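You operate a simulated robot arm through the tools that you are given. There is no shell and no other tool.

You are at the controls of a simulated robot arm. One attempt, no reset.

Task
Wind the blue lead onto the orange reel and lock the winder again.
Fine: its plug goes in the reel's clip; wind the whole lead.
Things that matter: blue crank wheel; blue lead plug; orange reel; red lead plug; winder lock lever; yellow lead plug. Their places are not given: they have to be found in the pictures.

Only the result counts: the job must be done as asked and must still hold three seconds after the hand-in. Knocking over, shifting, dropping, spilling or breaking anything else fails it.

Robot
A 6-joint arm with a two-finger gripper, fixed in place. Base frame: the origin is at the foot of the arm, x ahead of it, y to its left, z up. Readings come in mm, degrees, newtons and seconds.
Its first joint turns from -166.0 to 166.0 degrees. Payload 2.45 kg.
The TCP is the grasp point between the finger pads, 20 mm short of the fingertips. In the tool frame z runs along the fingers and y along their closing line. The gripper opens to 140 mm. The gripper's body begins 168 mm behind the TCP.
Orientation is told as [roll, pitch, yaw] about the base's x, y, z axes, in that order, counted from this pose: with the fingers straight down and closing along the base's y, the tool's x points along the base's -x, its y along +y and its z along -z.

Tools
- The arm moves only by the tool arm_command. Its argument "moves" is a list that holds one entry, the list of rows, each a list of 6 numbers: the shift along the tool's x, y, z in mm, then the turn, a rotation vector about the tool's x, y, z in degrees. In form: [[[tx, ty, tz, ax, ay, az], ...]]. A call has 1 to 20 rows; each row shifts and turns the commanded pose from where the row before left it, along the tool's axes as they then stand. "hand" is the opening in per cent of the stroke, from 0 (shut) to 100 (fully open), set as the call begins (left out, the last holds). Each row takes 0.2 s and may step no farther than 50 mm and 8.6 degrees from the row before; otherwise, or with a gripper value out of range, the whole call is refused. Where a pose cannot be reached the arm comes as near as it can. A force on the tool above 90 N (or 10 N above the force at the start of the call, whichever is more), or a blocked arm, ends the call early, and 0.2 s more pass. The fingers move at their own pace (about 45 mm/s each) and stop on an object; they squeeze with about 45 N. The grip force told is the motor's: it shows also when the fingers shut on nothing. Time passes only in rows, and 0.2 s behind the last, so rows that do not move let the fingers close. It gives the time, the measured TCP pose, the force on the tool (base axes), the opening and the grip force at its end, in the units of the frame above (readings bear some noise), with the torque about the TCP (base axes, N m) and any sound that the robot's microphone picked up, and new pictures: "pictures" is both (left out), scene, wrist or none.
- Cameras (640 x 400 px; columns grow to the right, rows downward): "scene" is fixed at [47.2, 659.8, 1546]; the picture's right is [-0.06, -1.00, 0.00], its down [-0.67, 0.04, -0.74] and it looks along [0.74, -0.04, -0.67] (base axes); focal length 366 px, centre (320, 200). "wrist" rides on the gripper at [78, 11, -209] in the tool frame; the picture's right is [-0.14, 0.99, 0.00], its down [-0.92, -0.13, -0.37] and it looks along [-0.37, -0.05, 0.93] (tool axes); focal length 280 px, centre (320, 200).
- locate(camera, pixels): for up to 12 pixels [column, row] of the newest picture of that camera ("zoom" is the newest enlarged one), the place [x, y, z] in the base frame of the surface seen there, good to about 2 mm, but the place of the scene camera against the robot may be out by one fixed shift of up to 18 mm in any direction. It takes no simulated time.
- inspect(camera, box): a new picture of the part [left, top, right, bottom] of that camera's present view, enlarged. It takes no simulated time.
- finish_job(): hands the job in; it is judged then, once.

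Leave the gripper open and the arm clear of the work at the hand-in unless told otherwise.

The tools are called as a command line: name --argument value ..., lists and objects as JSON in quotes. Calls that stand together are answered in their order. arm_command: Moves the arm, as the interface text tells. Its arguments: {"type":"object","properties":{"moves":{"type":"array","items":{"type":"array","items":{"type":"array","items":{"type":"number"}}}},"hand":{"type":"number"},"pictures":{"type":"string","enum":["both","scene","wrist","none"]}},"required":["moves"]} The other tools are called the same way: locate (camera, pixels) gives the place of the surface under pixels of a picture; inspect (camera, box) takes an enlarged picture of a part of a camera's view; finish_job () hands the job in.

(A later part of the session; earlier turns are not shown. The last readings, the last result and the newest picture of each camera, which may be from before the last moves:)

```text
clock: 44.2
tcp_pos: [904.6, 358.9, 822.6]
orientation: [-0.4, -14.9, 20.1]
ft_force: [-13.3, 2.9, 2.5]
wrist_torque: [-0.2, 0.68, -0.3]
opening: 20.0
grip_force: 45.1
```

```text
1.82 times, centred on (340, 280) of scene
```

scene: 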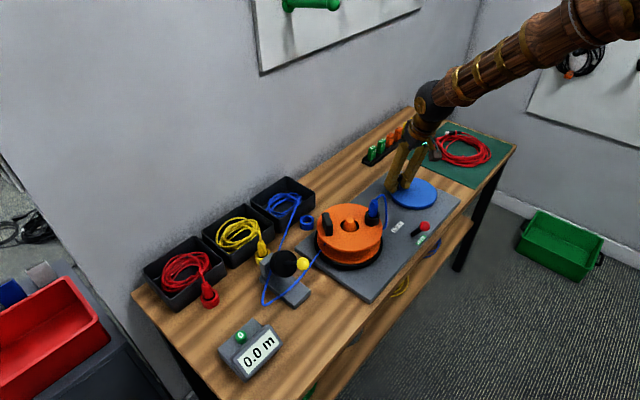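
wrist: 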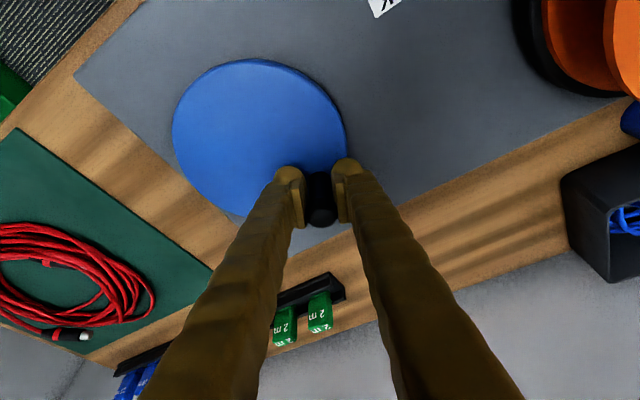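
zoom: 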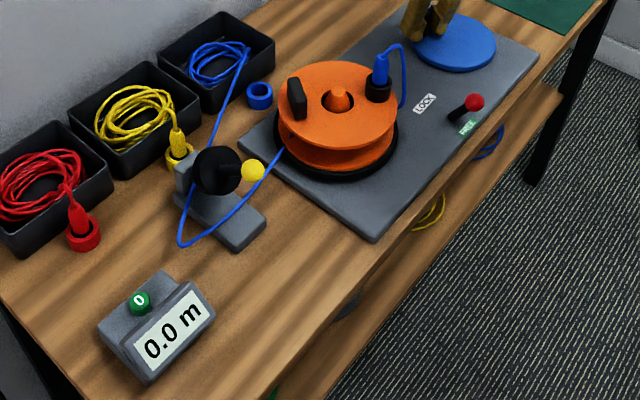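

Going well: force is 14 N and the coil in the blue box is clearly shrinking. The next 120° anticlockwise follows.

arm_command --moves '[[[9.47, 6.1, -2.54, 0, 0, 0], [10.48, 3.92, -2.81, 0, 0, 0], [11.04, 1.59, -2.96, 0, 0, 0], [11.12, -0.83, -2.98, 0, 0, 0], [10.71, -3.2, -2.87, 0, 0, 0], [9.83, -5.43, -2.64, 0, 0, 0], [8.53, -7.43, -2.29, 0, 0, 0], [6.84, -9.11, -1.83, 0, 0, 0], [4.87, -10.38, -1.31, 0, 0, 0], [2.69, -11.21, -0.72, 0, 0, 0]]]'

inspect --camera "scene" --box '[220, 170, 460, 390]'

```text
clock: 45.8
tcp_pos: [835.2, 334.8, 823.9]
orientation: [-0.2, -14.8, 20.3]
ft_force: [-12.8, 0.9, 5.8]
wrist_torque: [-0.16, -0.37, -0.4]
opening: 19.7
grip_force: 43.9
stopped in row 8: the force on the tool passed its limit at 107 N (the readings are from after the stop); the commanded pose is now the measured one
```

scene: 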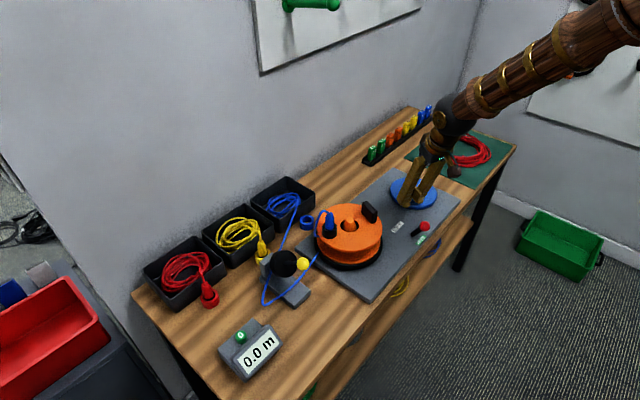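
wrist: 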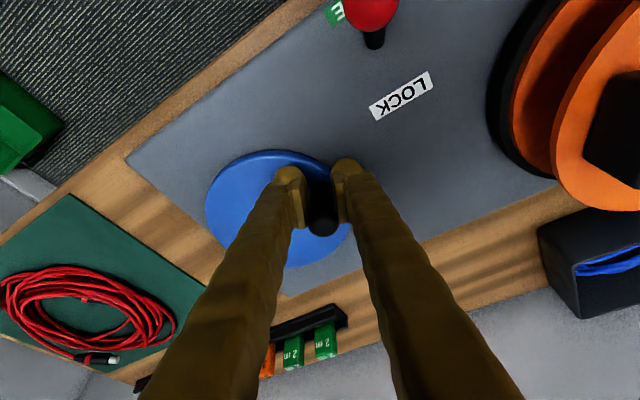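

```text
1.82 times, centred on (340, 280) of scene
```

zoom: 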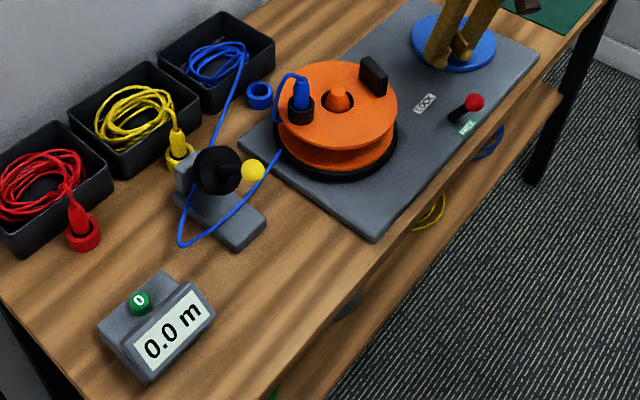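

The call stopped at 107 N in row 8, at about 282° of crank travel, and lead is still in the box. The TCP radius reads 62 mm, so the handle may have slipped along the pads. I'll measure where the handle is and how it sits in the fingers.

inspect --camera "wrist" --box '[250, 130, 390, 260]'

inspect --camera "scene" --box '[250, 170, 410, 270]'

locate --camera "wrist" --pixels '[[322, 225], [313, 226], [332, 224], [322, 215], [322, 234], [318, 200], [318, 190]]'

```text
3.08 times, centred on (320, 195) of wrist
```

zoom: 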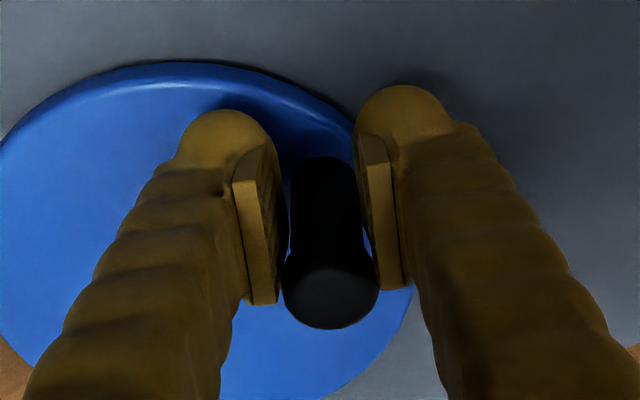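

```text
4.00 times, centred on (330, 220) of scene
```

zoom: 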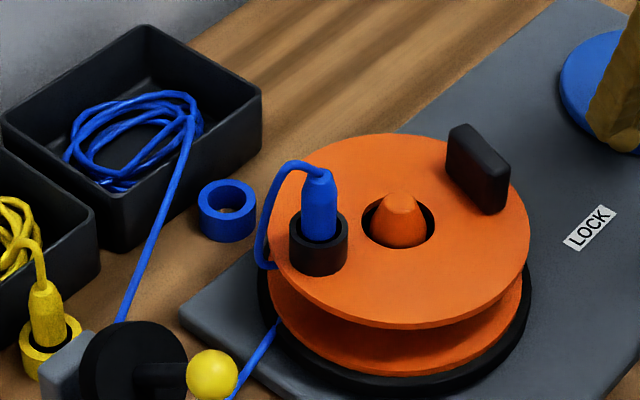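

```text
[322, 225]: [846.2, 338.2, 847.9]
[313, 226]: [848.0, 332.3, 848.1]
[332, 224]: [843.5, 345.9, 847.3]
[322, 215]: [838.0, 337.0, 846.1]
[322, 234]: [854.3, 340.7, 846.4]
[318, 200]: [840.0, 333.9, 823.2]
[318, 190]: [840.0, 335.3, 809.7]
```

The handle's axis is at (846.2,338.4), which is 11.6 mm outboard of the TCP. The abrupt starts made it slide along the pads. The lead is still only partly wound. I'll open a little, re-centre on the handle and grip again, then crank more slowly with soft starts.

arm_command --moves '[[[0, 0, 0, 0, 0, 0], [0, 0, 0, 0, 0, 0], [0, 0, 0, 0, 0, 0]]]' --hand 30 --pictures "wrist"

locate --camera "wrist" --pixels '[[322, 225], [313, 226], [332, 224], [322, 215], [322, 234], [318, 200]]'

```text
clock: 46.6
tcp_pos: [836.7, 335.3, 822.1]
orientation: [-0.3, -14.8, 20.3]
ft_force: [0.1, 0.0, -0.3]
wrist_torque: [-0.01, -0.05, 0.02]
opening: 41.8
grip_force: 0.1
```

wrist: 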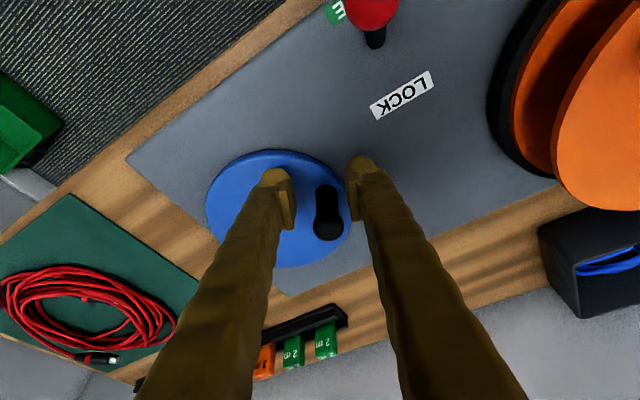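

```text
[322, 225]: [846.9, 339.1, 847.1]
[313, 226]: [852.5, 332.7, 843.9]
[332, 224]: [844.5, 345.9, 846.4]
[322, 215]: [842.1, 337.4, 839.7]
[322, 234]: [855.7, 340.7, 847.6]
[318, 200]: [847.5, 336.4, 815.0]
```

With the grip opened, the handle shifted slightly and is now near wrist pixel (329,228). I'll measure again before re-centring.

inspect --camera "wrist" --box '[250, 140, 390, 270]'

locate --camera "wrist" --pixels '[[329, 228], [317, 229], [341, 228], [329, 218], [329, 239], [325, 200]]'

```text
3.08 times, centred on (320, 205) of wrist
```

zoom: 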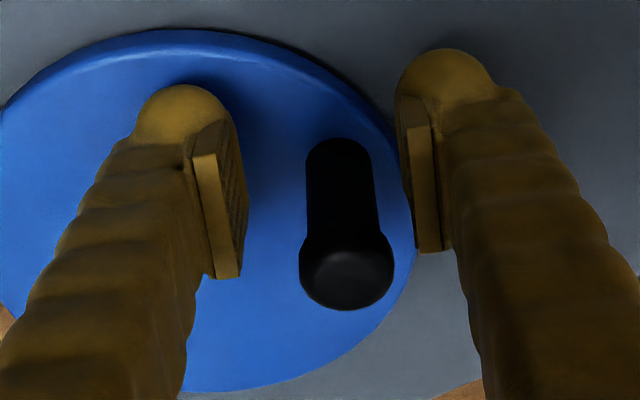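

```text
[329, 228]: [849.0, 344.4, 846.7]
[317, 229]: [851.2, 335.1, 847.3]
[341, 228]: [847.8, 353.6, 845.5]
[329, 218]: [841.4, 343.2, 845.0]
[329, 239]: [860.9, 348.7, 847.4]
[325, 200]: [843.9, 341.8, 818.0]
```

The handle backed off about 7° when released. I'll wait briefly and check whether it is still moving or at rest.

arm_command --moves '[[[0, 0, 0, 0, 0, 0], [0, 0, 0, 0, 0, 0]]]'

inspect --camera "wrist" --box '[250, 140, 390, 270]'

inspect --camera "scene" --box '[250, 170, 410, 270]'

```text
clock: 47.2
tcp_pos: [836.4, 333.6, 823.2]
orientation: [-0.3, -14.8, 20.3]
ft_force: [0.6, 0.4, 0.3]
wrist_torque: [-0.01, 0.03, -0.05]
opening: 42.1
grip_force: 0.0
```

scene: 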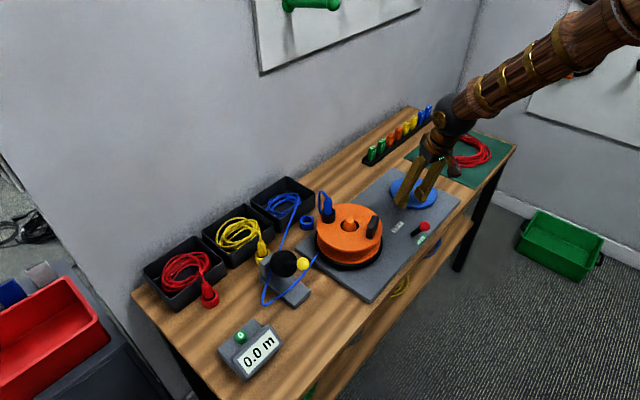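
wrist: 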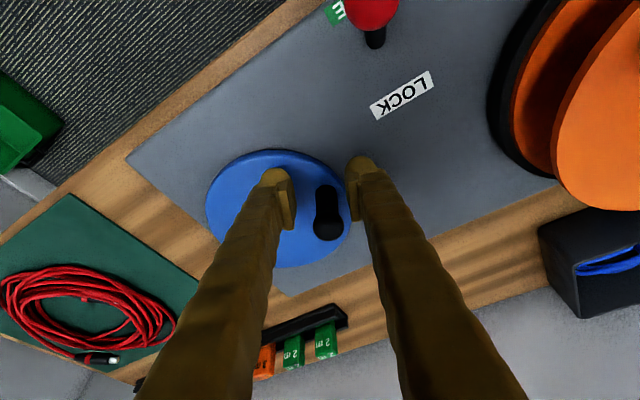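

```text
3.08 times, centred on (320, 205) of wrist
```

zoom: 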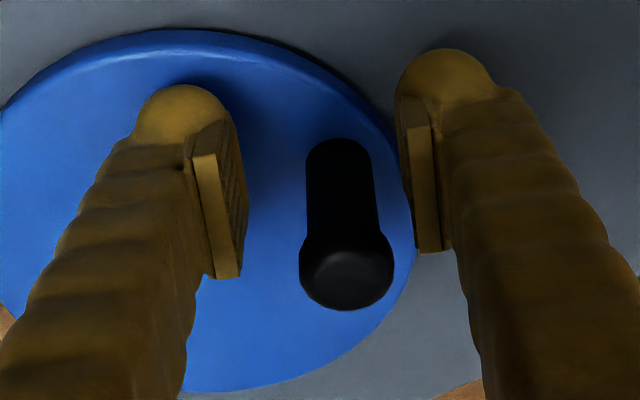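

```text
4.00 times, centred on (330, 220) of scene
```

zoom: 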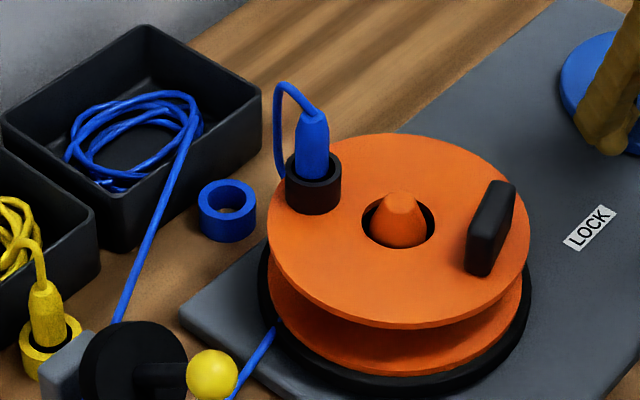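

The handle is at rest at (849.5,344.4), so friction holds it. I'll shift the open hand onto the handle's axis and close again.

arm_command --moves '[[[-7.6, 2.4, 2.0, 0, 0, 0], [-7.6, 2.3, 2.1, 0, 0, 0], [0, 0, 0, 0, 0, 0]]]' --pictures "wrist"

inspect --camera "wrist" --box '[250, 130, 390, 260]'

```text
clock: 48.0
tcp_pos: [849.8, 343.9, 824.1]
orientation: [-0.3, -14.8, 20.3]
ft_force: [0.1, -0.2, 0.1]
wrist_torque: [0.02, -0.01, -0.03]
opening: 41.9
grip_force: 0.1
```

wrist: 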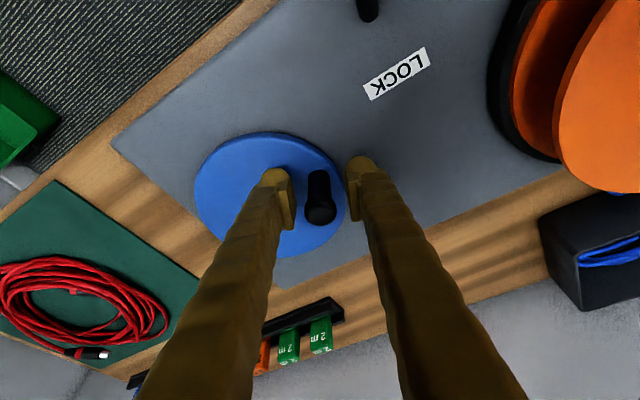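

```text
3.08 times, centred on (320, 195) of wrist
```

zoom: 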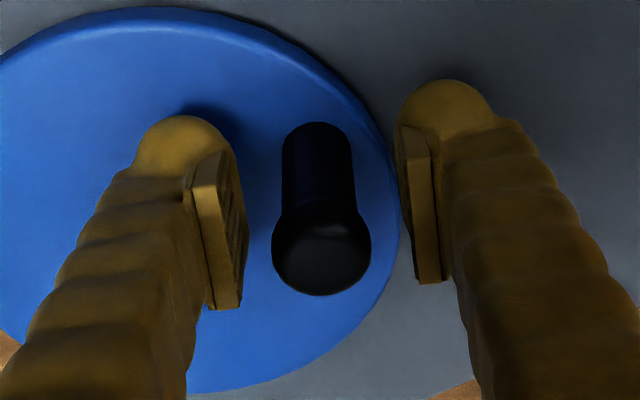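

The handle is centred between the pads. I'll sharpen the wheel centre with a rim fit from this view, then close.

locate --camera "zoom" --pixels '[[40, 50], [90, 30], [150, 22], [210, 32], [280, 66], [330, 110], [365, 160], [388, 230], [385, 285], [350, 340], [290, 375], [321, 250]]'

arm_command --moves '[[[0, 0, 0, 0, 0, 0], [0, 0, 0, 0, 0, 0], [0, 0, 0, 0, 0, 0]]]' --hand 0 --pictures "none"

```text
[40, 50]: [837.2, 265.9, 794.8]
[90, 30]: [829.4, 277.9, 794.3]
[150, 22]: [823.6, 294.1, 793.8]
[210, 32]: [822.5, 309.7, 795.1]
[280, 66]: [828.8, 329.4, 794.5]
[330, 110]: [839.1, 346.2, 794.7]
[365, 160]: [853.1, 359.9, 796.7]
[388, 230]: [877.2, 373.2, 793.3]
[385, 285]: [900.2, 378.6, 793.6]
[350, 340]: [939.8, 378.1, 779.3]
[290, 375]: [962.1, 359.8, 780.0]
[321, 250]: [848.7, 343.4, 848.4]
```

```text
clock: 48.8
tcp_pos: [850.2, 344.4, 825.1]
orientation: [-0.2, -14.8, 20.3]
ft_force: [9.5, -11.9, -2.8]
wrist_torque: [0.09, 0.14, -0.13]
opening: 20.4
grip_force: 37.3
```

Gripped again at 20 mm with 15 N. The centre (889.8,306.5) and R 54.7 fit well. I'll crank 96° anticlockwise with a soft start and stop.

arm_command --moves '[[[1.63, -0.89, -0.44, 0, 0, 0], [3.17, -1.95, -0.85, 0, 0, 0], [4.49, -3.34, -1.2, 0, 0, 0], [5.42, -5.18, -1.45, 0, 0, 0], [4.67, -5.9, -1.25, 0, 0, 0], [3.84, -6.52, -1.03, 0, 0, 0], [2.92, -7.01, -0.78, 0, 0, 0], [1.94, -7.36, -0.52, 0, 0, 0], [0.94, -7.57, -0.25, 0, 0, 0], [-0.1, -7.63, 0.03, 0, 0, 0], [-1.11, -7.54, 0.3, 0, 0, 0], [-2.12, -7.32, 0.57, 0, 0, 0], [-2.22, -5.24, 0.6, 0, 0, 0], [-1.77, -3.34, 0.47, 0, 0, 0], [-0.98, -1.63, 0.26, 0, 0, 0]]]'

inspect --camera "scene" --box '[220, 170, 460, 390]'

inspect --camera "wrist" --box '[250, 130, 390, 260]'

```text
clock: 52.0
tcp_pos: [856.5, 265.1, 822.6]
orientation: [-0.3, -14.8, 20.4]
ft_force: [-3.0, 8.2, -7.0]
wrist_torque: [-0.09, 0.04, 0.36]
opening: 20.2
grip_force: 45.5
```

scene: 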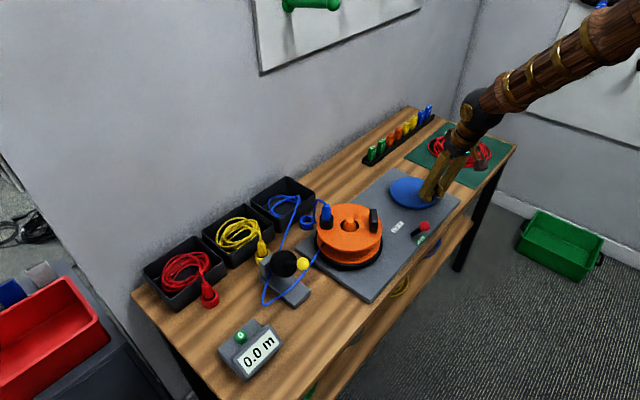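
wrist: 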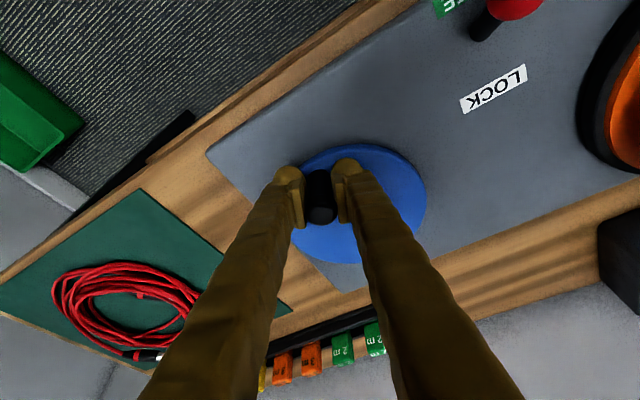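

```text
1.82 times, centred on (340, 280) of scene
```

zoom: 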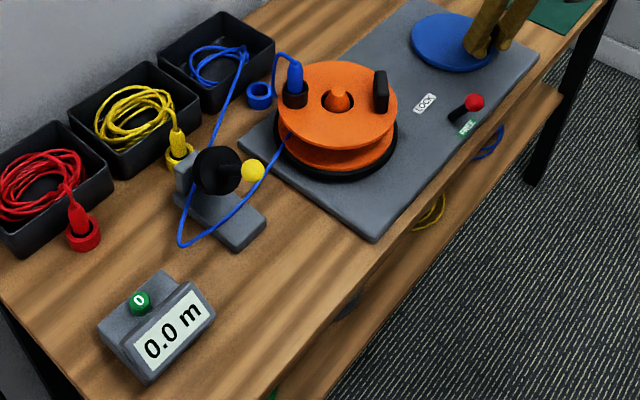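

```text
3.08 times, centred on (320, 195) of wrist
```

zoom: 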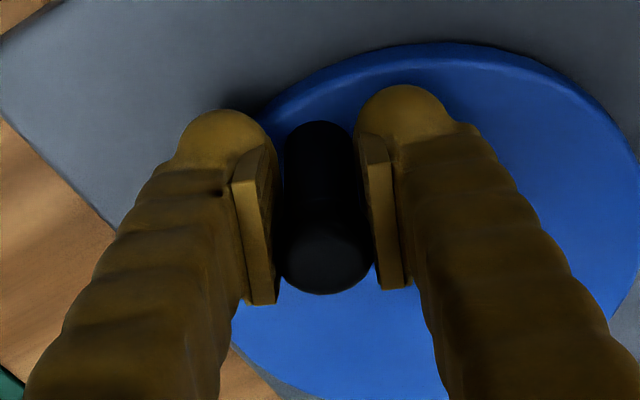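

Smooth now: 11 N, the handle stays centred and about three loops are left in the box. I'll continue 80° anticlockwise with soft ramps.

arm_command --moves '[[[-1.02, -1.59, 0.27, 0, 0, 0], [-2.2, -3.06, 0.58, 0, 0, 0], [-3.68, -4.28, 0.97, 0, 0, 0], [-5.54, -5.03, 1.46, 0, 0, 0], [-6.17, -4.19, 1.63, 0, 0, 0], [-6.67, -3.26, 1.76, 0, 0, 0], [-7.05, -2.27, 1.86, 0, 0, 0], [-7.28, -1.23, 1.92, 0, 0, 0], [-7.38, -0.18, 1.95, 0, 0, 0], [-7.33, 0.89, 1.93, 0, 0, 0], [-5.38, 1.36, 1.42, 0, 0, 0], [-3.5, 1.22, 0.92, 0, 0, 0], [-1.71, 0.71, 0.45, 0, 0, 0]]]'

inspect --camera "scene" --box '[220, 170, 460, 390]'

inspect --camera "wrist" --box '[250, 130, 390, 260]'

```text
clock: 54.8
tcp_pos: [928.1, 262.7, 824.5]
orientation: [-0.4, -15.0, 20.1]
ft_force: [6.6, -4.9, -4.4]
wrist_torque: [0.23, -0.14, -0.13]
opening: 20.1
grip_force: 44.8
stopped in row 13: the force on the tool passed its limit at 95 N (the readings are from after the stop); the commanded pose is now the measured one
```

scene: 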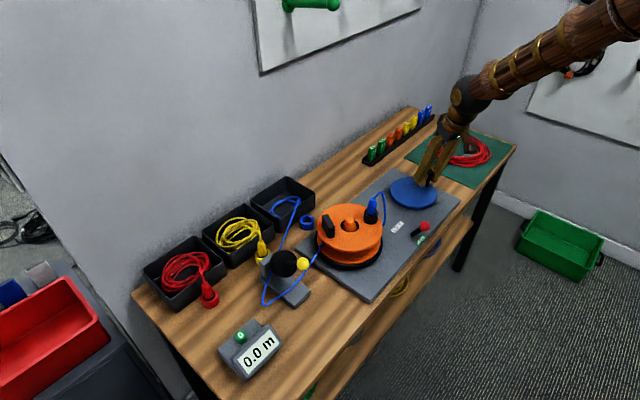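
wrist: 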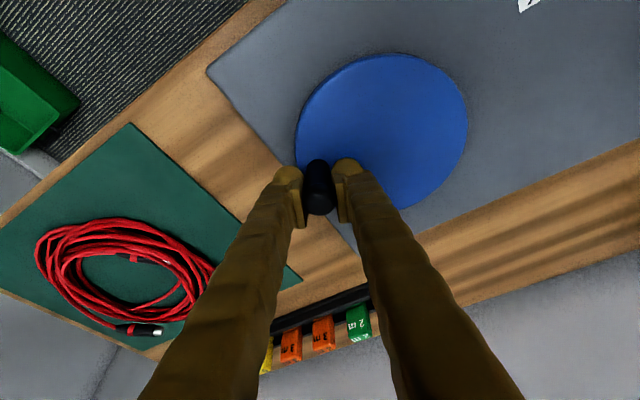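

```text
1.82 times, centred on (340, 280) of scene
```

zoom: 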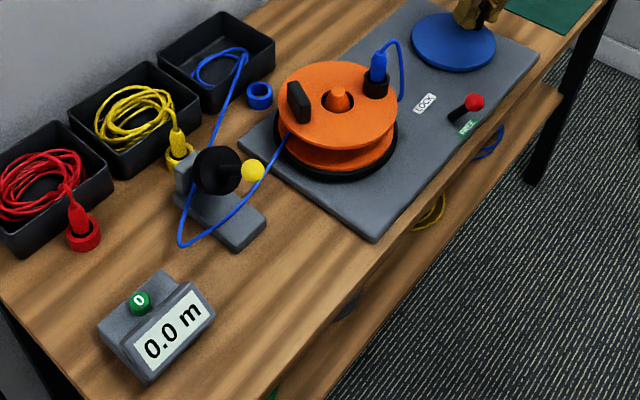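

```text
3.08 times, centred on (320, 195) of wrist
```

zoom: 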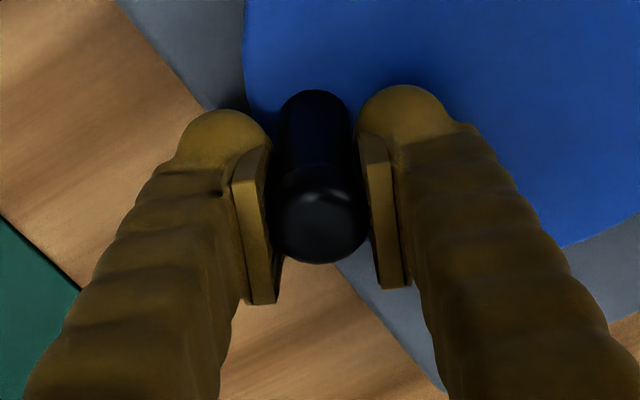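

It stopped at 95 N at the very end of the move. The handle again slid a few millimetres along the pads, because drag acts along the pad faces here. Roughly one loop is left in the box. I'll open, re-measure the handle, re-centre and continue more slowly.

arm_command --moves '[[[0, 0, 0, 0, 0, 0], [0, 0, 0, 0, 0, 0], [0, 0, 0, 0, 0, 0]]]' --hand 32

inspect --camera "wrist" --box '[250, 130, 390, 260]'

inspect --camera "scene" --box '[220, 170, 460, 320]'

```text
clock: 55.5
tcp_pos: [928.4, 262.3, 824.2]
orientation: [-0.4, -15.0, 20.3]
ft_force: [-0.6, -0.5, 0.0]
wrist_torque: [0.04, 0.02, -0.01]
opening: 44.7
grip_force: 0.1
```

scene: 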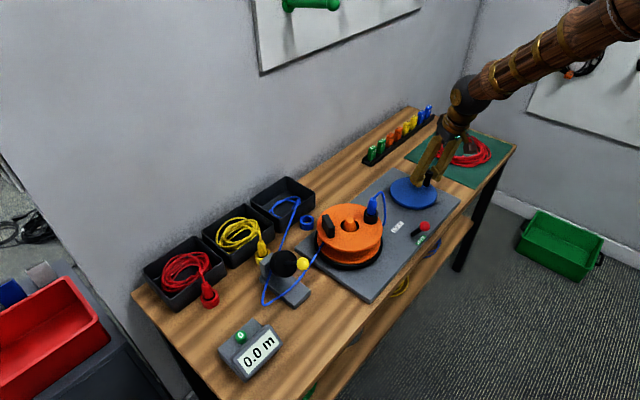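
wrist: 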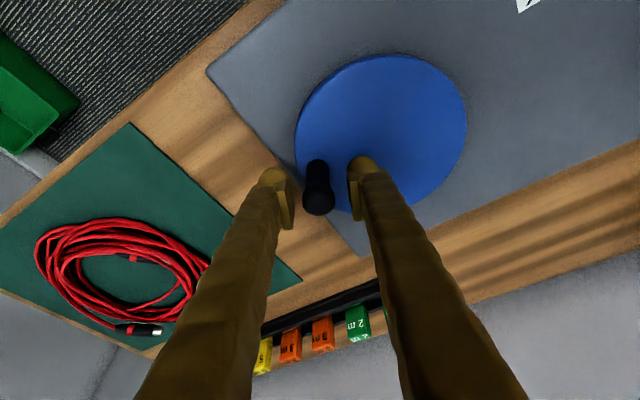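

```text
3.08 times, centred on (320, 195) of wrist
```

zoom: 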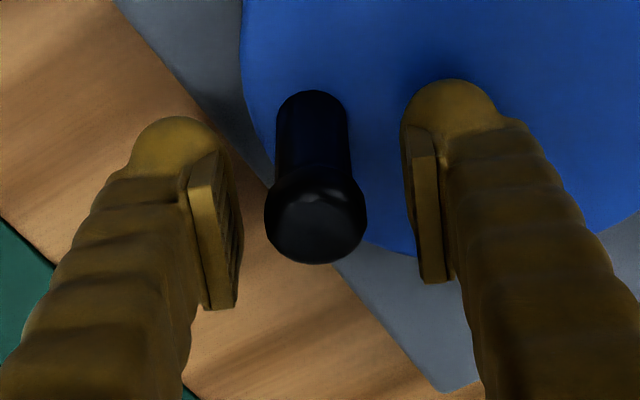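

```text
2.67 times, centred on (340, 245) of scene
```

zoom: 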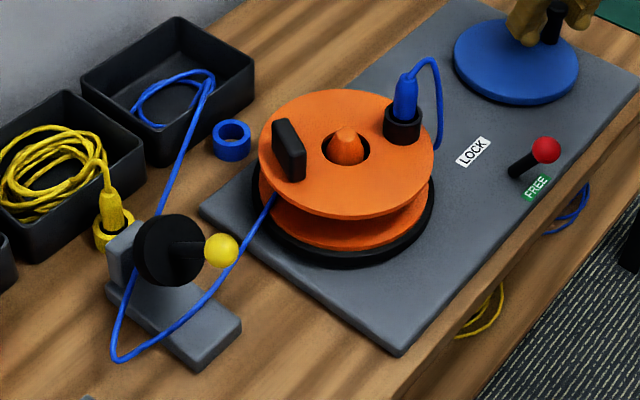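

The handle stayed put. I'll measure its axis now.

locate --camera "wrist" --pixels '[[319, 202], [304, 202], [333, 202], [319, 191], [319, 213], [318, 175]]'

```text
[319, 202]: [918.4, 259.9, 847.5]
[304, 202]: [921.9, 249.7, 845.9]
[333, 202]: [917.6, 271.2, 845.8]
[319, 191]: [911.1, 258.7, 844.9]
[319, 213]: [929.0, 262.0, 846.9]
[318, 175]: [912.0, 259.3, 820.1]
```

The handle axis is (919.9,260.4) at crank angle 303°, so 439° has been wound. For the next stretch I'll re-centre and turn the tool to yaw -25° (tilt kept), so the finger faces push the handle along its path instead of rubbing.

arm_command --moves '[[[4.16, 0.45, -1.1, 0, 0, 0], [4.16, 0.45, -1.1, 0, 0, 0], [0, 0, 0, 1.94, 0, 7.24], [0, 0, 0, 1.94, 0, 7.24], [0, 0, 0, 1.94, 0, 7.24], [0, 0, 0, 1.94, 0, 7.24], [0, 0, 0, 1.94, 0, 7.24], [0, 0, 0, 1.94, 0, 7.24], [0, 0, 0, 0, 0, 0]]]' --pictures "wrist"

inspect --camera "wrist" --box '[250, 130, 390, 260]'

```text
clock: 57.5
tcp_pos: [918.7, 260.0, 823.1]
orientation: [-0.3, -15.2, -24.9]
ft_force: [-0.4, -0.2, -0.6]
wrist_torque: [-0.03, 0.0, -0.03]
opening: 44.8
grip_force: 0.1
```

wrist: 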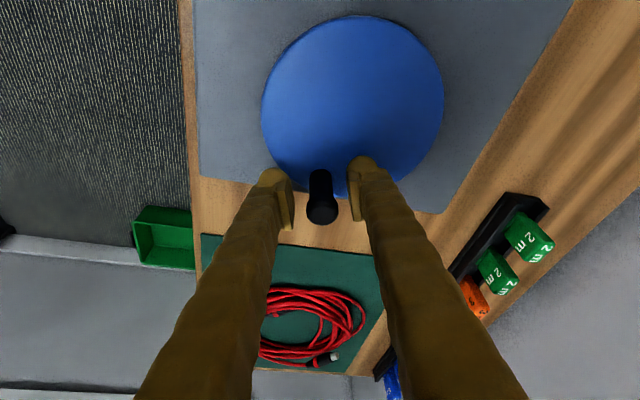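

```text
3.08 times, centred on (320, 195) of wrist
```

zoom: 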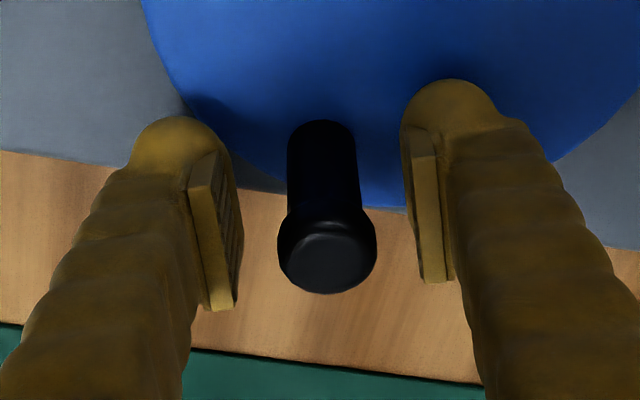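

Centred well. I'll refine the wheel centre from this full view of its rim and close the hand.

locate --camera "wrist" --pixels '[[349, 18], [292, 45], [265, 95], [270, 135], [418, 45], [441, 90], [435, 135], [410, 170], [323, 209], [312, 209], [336, 209]]'

arm_command --moves '[[[0, 0, 0, 0, 0, 0], [0, 0, 0, 0, 0, 0], [0, 0, 0, 0, 0, 0]]]' --hand 0 --pictures "none"

```text
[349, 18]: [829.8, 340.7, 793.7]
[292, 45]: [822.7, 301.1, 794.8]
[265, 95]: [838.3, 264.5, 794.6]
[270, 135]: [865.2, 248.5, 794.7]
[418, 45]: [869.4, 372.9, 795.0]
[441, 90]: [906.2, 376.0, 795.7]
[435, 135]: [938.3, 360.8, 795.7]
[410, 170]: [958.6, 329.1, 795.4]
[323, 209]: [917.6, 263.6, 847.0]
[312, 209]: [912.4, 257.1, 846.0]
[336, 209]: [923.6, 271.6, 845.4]
```

```text
clock: 58.4
tcp_pos: [918.1, 261.4, 823.7]
orientation: [-0.4, -15.1, -24.8]
ft_force: [-2.0, 5.8, -1.1]
wrist_torque: [-0.04, -0.04, -0.02]
opening: 20.1
grip_force: 35.6
```

Gripped with only 6 N. I'll wind the next 78° at no more than 6° per row with soft ramps, which goes round the far side with the faces pushing along the path.

arm_command --moves '[[[-0.48, 0.81, 0.13, 0, 0, 0], [-0.92, 1.63, 0.25, 0, 0, 0], [-1.26, 2.51, 0.34, 0, 0, 0], [-1.49, 3.44, 0.4, 0, 0, 0], [-1.53, 4.43, 0.41, 0, 0, 0], [-1.33, 5.48, 0.36, 0, 0, 0], [-0.76, 5.6, 0.2, 0, 0, 0], [-0.2, 5.65, 0.05, 0, 0, 0], [0.37, 5.64, -0.1, 0, 0, 0], [0.94, 5.57, -0.25, 0, 0, 0], [1.5, 5.43, -0.4, 0, 0, 0], [2.04, 5.24, -0.55, 0, 0, 0], [2.55, 5.0, -0.68, 0, 0, 0], [2.51, 3.94, -0.67, 0, 0, 0], [2.23, 2.97, -0.6, 0, 0, 0], [1.81, 2.12, -0.48, 0, 0, 0], [1.27, 1.36, -0.34, 0, 0, 0], [0.65, 0.66, -0.17, 0, 0, 0]]]'

inspect --camera "scene" --box '[220, 170, 460, 320]'

inspect --camera "wrist" --box '[250, 130, 390, 260]'

```text
clock: 62.1
tcp_pos: [942.7, 325.6, 824.9]
orientation: [-0.3, -15.3, -24.8]
ft_force: [10.3, -3.5, -4.7]
wrist_torque: [-0.03, 0.03, 0.33]
opening: 20.1
grip_force: 44.8
```

scene: 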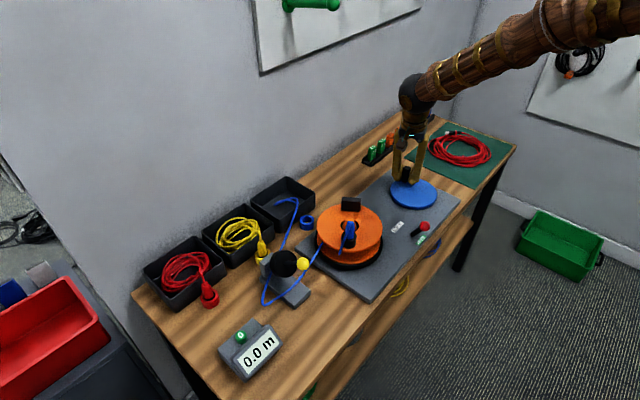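
wrist: 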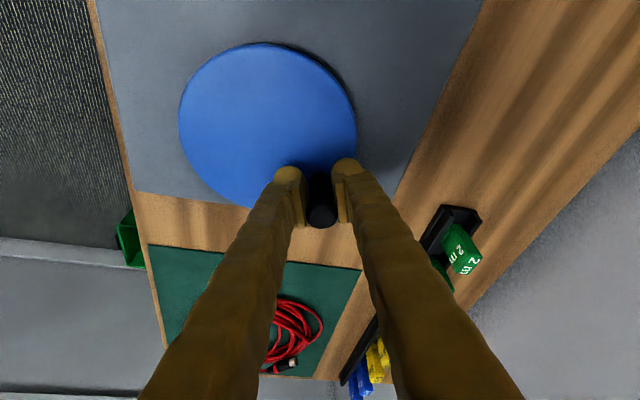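

```text
2.67 times, centred on (340, 245) of scene
```

zoom: 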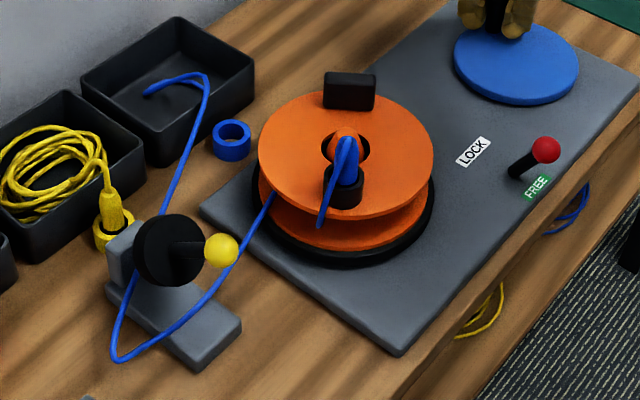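

```text
3.08 times, centred on (320, 195) of wrist
```

zoom: 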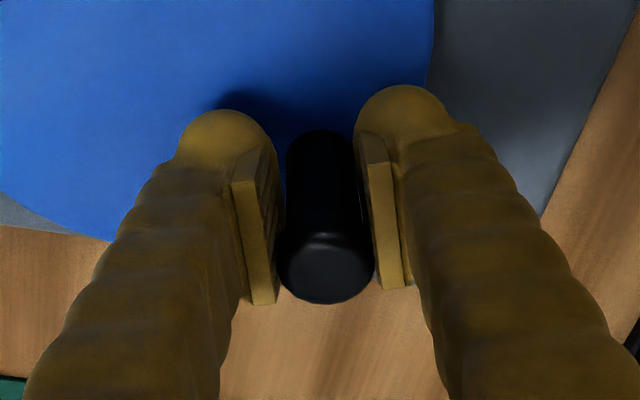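

Very smooth: 11 N, 517° wound, and only about half a loop remains in the box, plus the stretch through the guide. For the next quarter I'll open, turn the tool to yaw 65° and re-grip. First I'll check the clearance to the tag rack.

locate --camera "wrist" --pixels '[[462, 245], [450, 215], [470, 265], [440, 275], [323, 215], [311, 216], [336, 214], [323, 226], [323, 206]]'

arm_command --moves '[[[0, 0, 0, 0, 0, 0], [0, 0, 0, 0, 0, 0], [0, 0, 0, 0, 0, 0]]]' --hand 32

inspect --camera "wrist" --box '[250, 130, 390, 260]'

```text
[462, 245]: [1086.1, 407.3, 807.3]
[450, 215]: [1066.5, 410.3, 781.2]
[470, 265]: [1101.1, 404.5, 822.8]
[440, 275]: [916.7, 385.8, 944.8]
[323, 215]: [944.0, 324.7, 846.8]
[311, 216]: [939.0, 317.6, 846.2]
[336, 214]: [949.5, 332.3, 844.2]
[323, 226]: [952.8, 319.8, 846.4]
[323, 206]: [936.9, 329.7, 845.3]
```

```text
clock: 63.0
tcp_pos: [940.7, 324.8, 825.3]
orientation: [-0.4, -15.1, -24.8]
ft_force: [-0.2, -0.1, 0.1]
wrist_torque: [-0.02, -0.01, 0.02]
opening: 45.0
grip_force: 0.0
```

scene: 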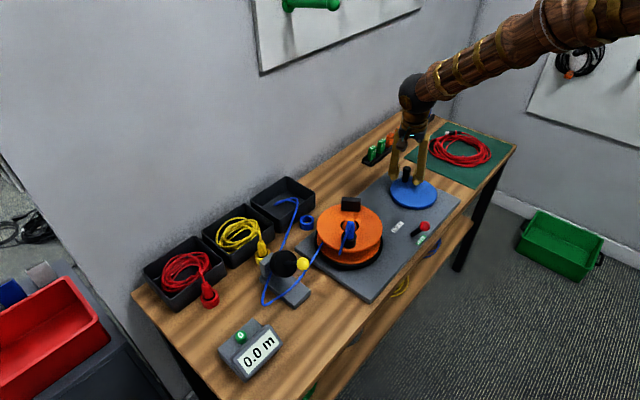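
wrist: 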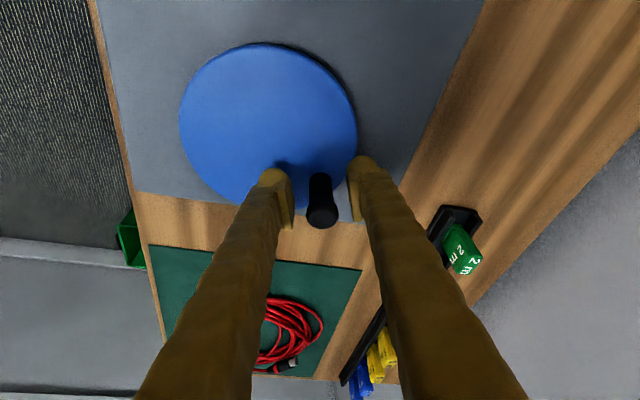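

```text
3.08 times, centred on (320, 195) of wrist
```

zoom: 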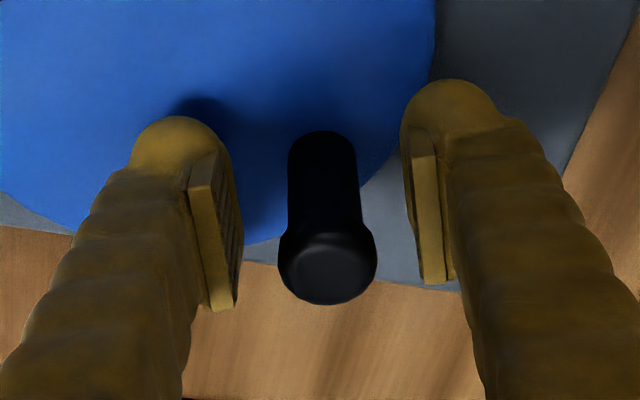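

The handle stayed put at about (944.4,324.9), and the rack is over 120 mm away. I'll nudge onto the handle's axis, turn to yaw 65° and close.

arm_command --moves '[[[-2.5, 1.0, 0.67, 0, 0, 0], [0, 0, 0, -1.94, 0, -7.24], [0, 0, 0, -1.94, 0, -7.24], [0, 0, 0, -1.94, 0, -7.24], [0, 0, 0, -1.94, 0, -7.24], [0, 0, 0, -1.94, 0, -7.24], [0, 0, 0, -1.94, 0, -7.24], [0, 0, 0, -1.94, 0, -7.24], [0, 0, 0, -1.94, 0, -7.24], [0, 0, 0, -1.94, 0, -7.24], [0, 0, 0, -1.94, 0, -7.24], [0, 0, 0, -1.94, 0, -7.24], [0, 0, 0, -1.94, 0, -7.24], [0, 0, 0, 0, 0, 0]]]'

inspect --camera "wrist" --box '[250, 130, 390, 260]'

```text
clock: 66.0
tcp_pos: [942.8, 324.1, 826.5]
orientation: [-0.3, -14.7, 65.1]
ft_force: [0.2, -0.1, 0.0]
wrist_torque: [0.0, -0.02, -0.01]
opening: 44.7
grip_force: 0.1
```

scene: 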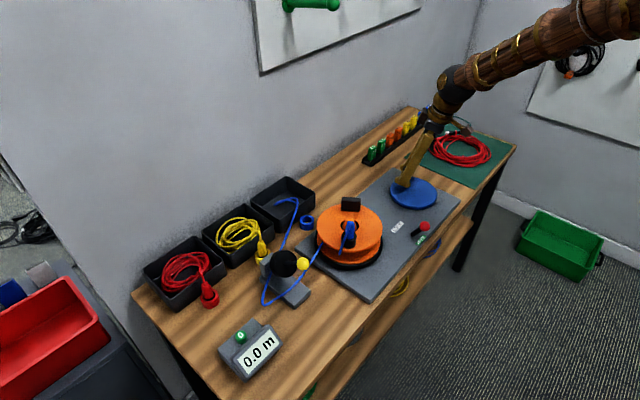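
wrist: 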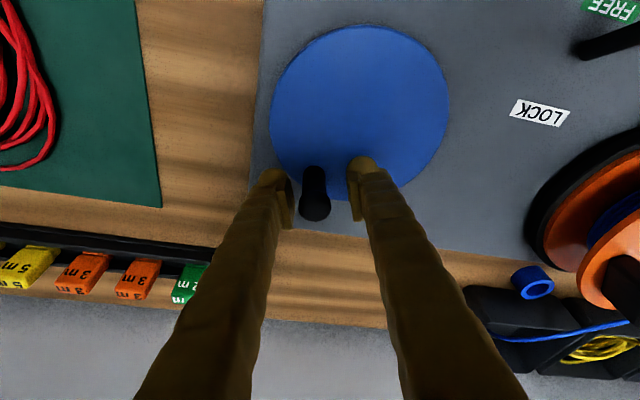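

```text
3.08 times, centred on (320, 195) of wrist
```

zoom: 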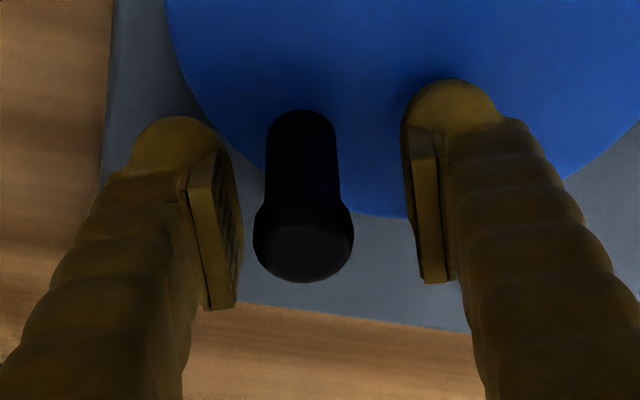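

The handle sits about 4 mm toward the left finger. I'll measure it and correct before closing.

locate --camera "wrist" --pixels '[[315, 207], [301, 208], [329, 206], [315, 197], [315, 219], [315, 180]]'

```text
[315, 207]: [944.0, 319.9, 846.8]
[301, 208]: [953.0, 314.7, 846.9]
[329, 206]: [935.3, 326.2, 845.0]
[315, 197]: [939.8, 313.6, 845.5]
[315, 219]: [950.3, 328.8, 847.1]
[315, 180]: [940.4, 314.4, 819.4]
```

The handle axis reads (944.6,320.8). I'll shift by about -3.5 mm in tool y and 2 mm in x, then close.

arm_command --moves '[[[2.1, -3.5, -0.57, 0, 0, 0], [0, 0, 0, 0, 0, 0]]]' --pictures "none"

arm_command --moves '[[[0, 0, 0, 0, 0, 0], [0, 0, 0, 0, 0, 0], [0, 0, 0, 0, 0, 0]]]' --hand 0 --pictures "wrist"

inspect --camera "wrist" --box '[250, 130, 390, 260]'

```text
clock: 66.5
tcp_pos: [945.8, 322.1, 824.7]
orientation: [-0.3, -14.7, 65.1]
ft_force: [0.5, 0.0, 0.7]
wrist_torque: [0.02, 0.01, -0.02]
opening: 44.8
grip_force: 0.0
```

```text
clock: 67.3
tcp_pos: [947.8, 321.4, 824.9]
orientation: [-0.3, -14.7, 65.2]
ft_force: [15.2, 1.8, -3.5]
wrist_torque: [-0.02, 0.2, 0.08]
opening: 20.1
grip_force: 35.4
```

wrist: 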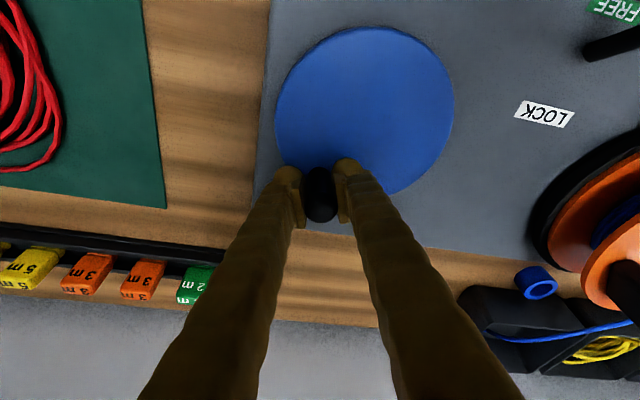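

```text
3.08 times, centred on (320, 195) of wrist
```

zoom: 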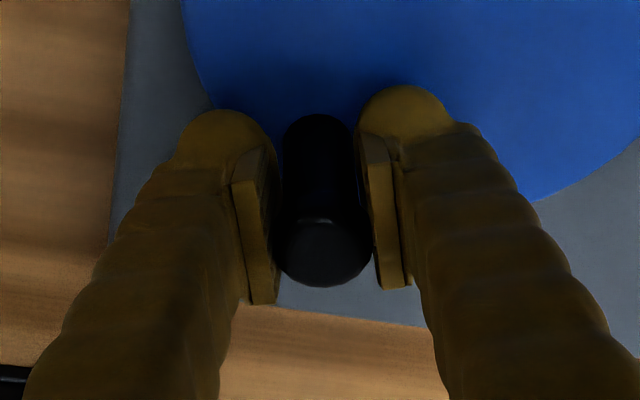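

Gripped and centred. I'll wind another 78° anticlockwise with the same soft ramps; a force stop would tell me that the lead's end is reached.

arm_command --moves '[[[-0.71, 0.65, 0.19, 0, 0, 0], [-1.37, 1.33, 0.36, 0, 0, 0], [-1.97, 2.09, 0.52, 0, 0, 0], [-2.47, 2.94, 0.65, 0, 0, 0], [-2.79, 3.92, 0.73, 0, 0, 0], [-2.91, 5.01, 0.76, 0, 0, 0], [-2.37, 5.3, 0.62, 0, 0, 0], [-1.83, 5.52, 0.48, 0, 0, 0], [-1.27, 5.7, 0.33, 0, 0, 0], [-0.68, 5.8, 0.18, 0, 0, 0], [-0.09, 5.83, 0.02, 0, 0, 0], [0.5, 5.82, -0.13, 0, 0, 0], [1.08, 5.73, -0.28, 0, 0, 0], [1.34, 4.67, -0.35, 0, 0, 0], [1.36, 3.63, -0.36, 0, 0, 0], [1.17, 2.66, -0.31, 0, 0, 0], [0.86, 1.73, -0.23, 0, 0, 0], [0.44, 0.86, -0.12, 0, 0, 0]]]'

inspect --camera "scene" --box '[220, 170, 460, 320]'

inspect --camera "wrist" --box '[250, 130, 390, 260]'

```text
clock: 71.2
tcp_pos: [887.8, 361.2, 823.4]
orientation: [-0.3, -14.8, 65.0]
ft_force: [6.2, -4.2, -6.2]
wrist_torque: [0.1, 0.11, 0.29]
opening: 20.0
grip_force: 45.3
```

scene: 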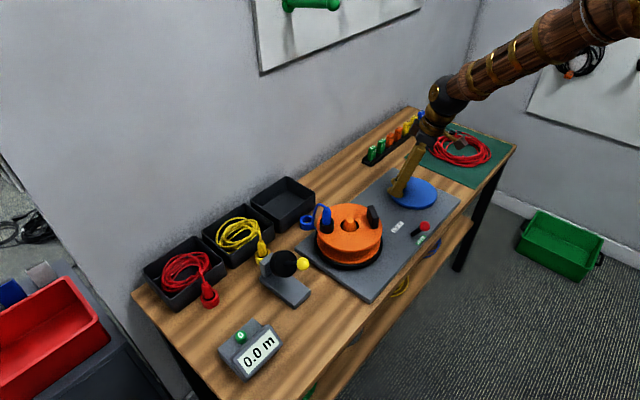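
wrist: 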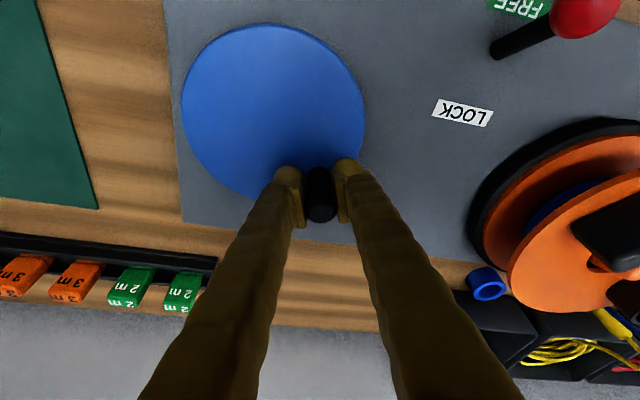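

```text
2.67 times, centred on (340, 245) of scene
```

zoom: 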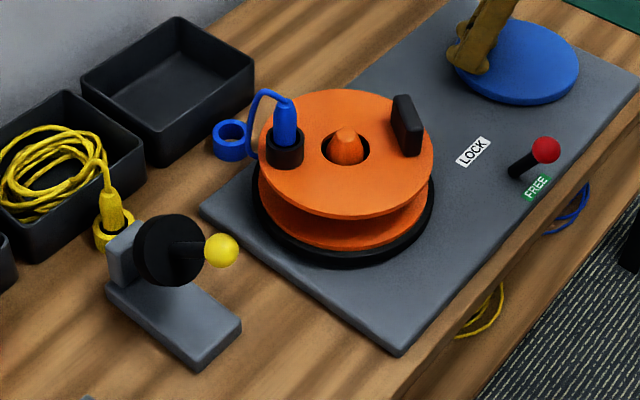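

```text
3.08 times, centred on (320, 195) of wrist
```

zoom: 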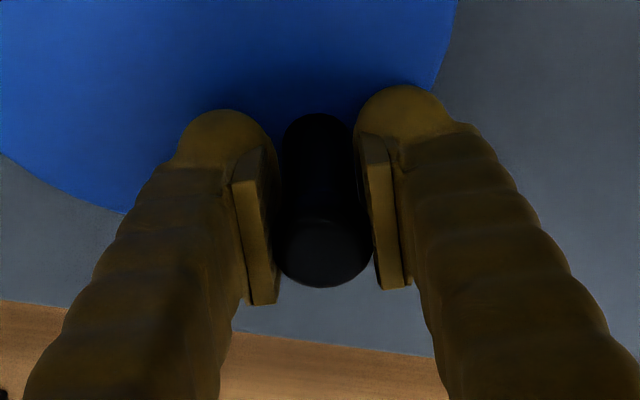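

The box is empty and no lead is left between the box, the guide and the reel; all of it is on the reel after about 589° of crank. I'll add a gentle 15° as a margin against back-off and check that nothing resists.

arm_command --moves '[[[0.46, 0.84, -0.12, 0, 0, 0], [0.98, 1.67, -0.26, 0, 0, 0], [1.57, 2.44, -0.41, 0, 0, 0], [1.68, 2.34, -0.44, 0, 0, 0], [1.8, 2.25, -0.47, 0, 0, 0], [1.26, 1.45, -0.33, 0, 0, 0], [0.66, 0.7, -0.17, 0, 0, 0], [0, 0, 0, 0, 0, 0]]]'

inspect --camera "scene" --box '[220, 170, 460, 320]'

```text
clock: 73.0
tcp_pos: [873.2, 358.4, 823.9]
orientation: [-0.2, -14.7, 65.1]
ft_force: [8.9, -1.9, -6.4]
wrist_torque: [0.21, -0.01, 0.35]
opening: 20.1
grip_force: 44.8
```

scene: 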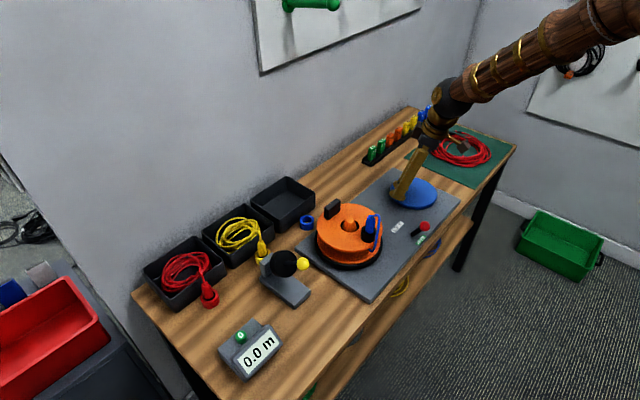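
wrist: 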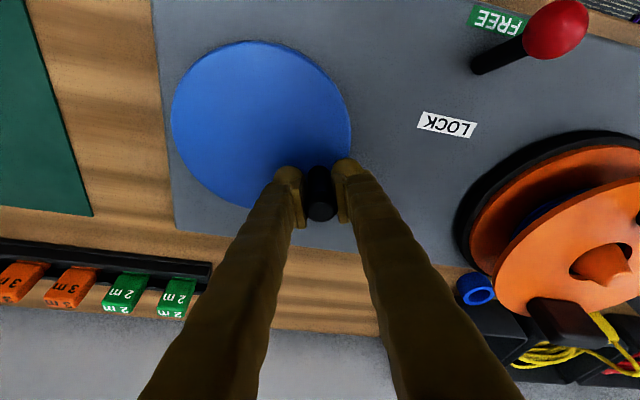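

```text
2.67 times, centred on (340, 245) of scene
```

zoom: 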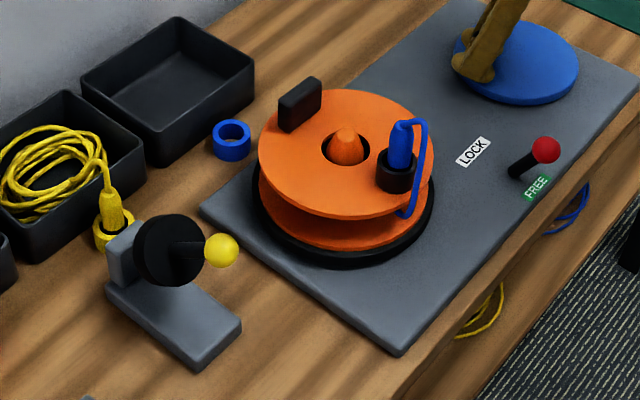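

Still free and nothing resists. Now I'll open the hand, let go of the handle and rise straight up.

arm_command --moves '[[[0, 0, 0, 0, 0, 0], [0, 0, 0, 0, 0, 0], [0, 0, 0, 0, 0, 0], [-5.1, 0, -19.3, 0, 0, 0], [-7.6, 0, -29, 0, 0, 0], [-10.2, 0, -38.7, 0, 0, 0]]]' --hand 34

inspect --camera "scene" --box '[220, 170, 460, 320]'

```text
clock: 74.3
tcp_pos: [873.1, 360.6, 912.6]
orientation: [-0.2, -14.7, 65.0]
ft_force: [0.4, 0.4, -0.8]
wrist_torque: [0.03, -0.03, -0.04]
opening: 47.5
grip_force: 0.0
```

scene: 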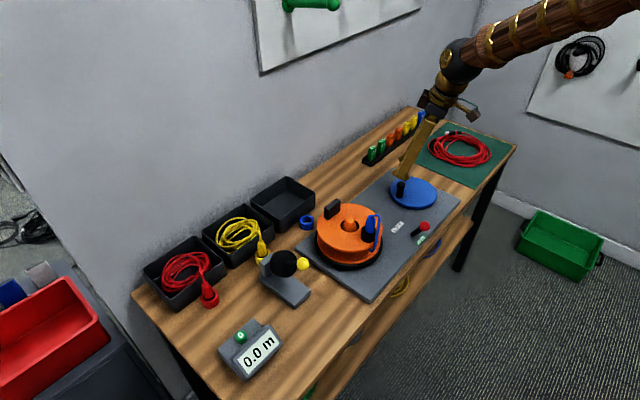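
wrist: 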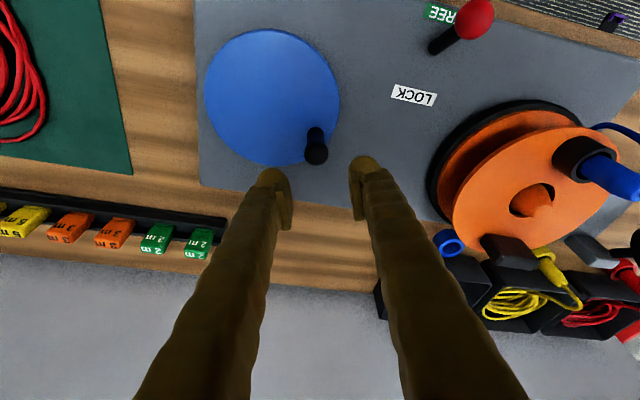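

```text
2.67 times, centred on (340, 245) of scene
```

zoom: 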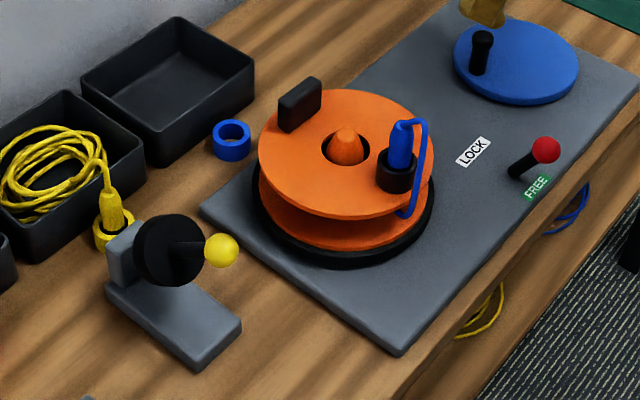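

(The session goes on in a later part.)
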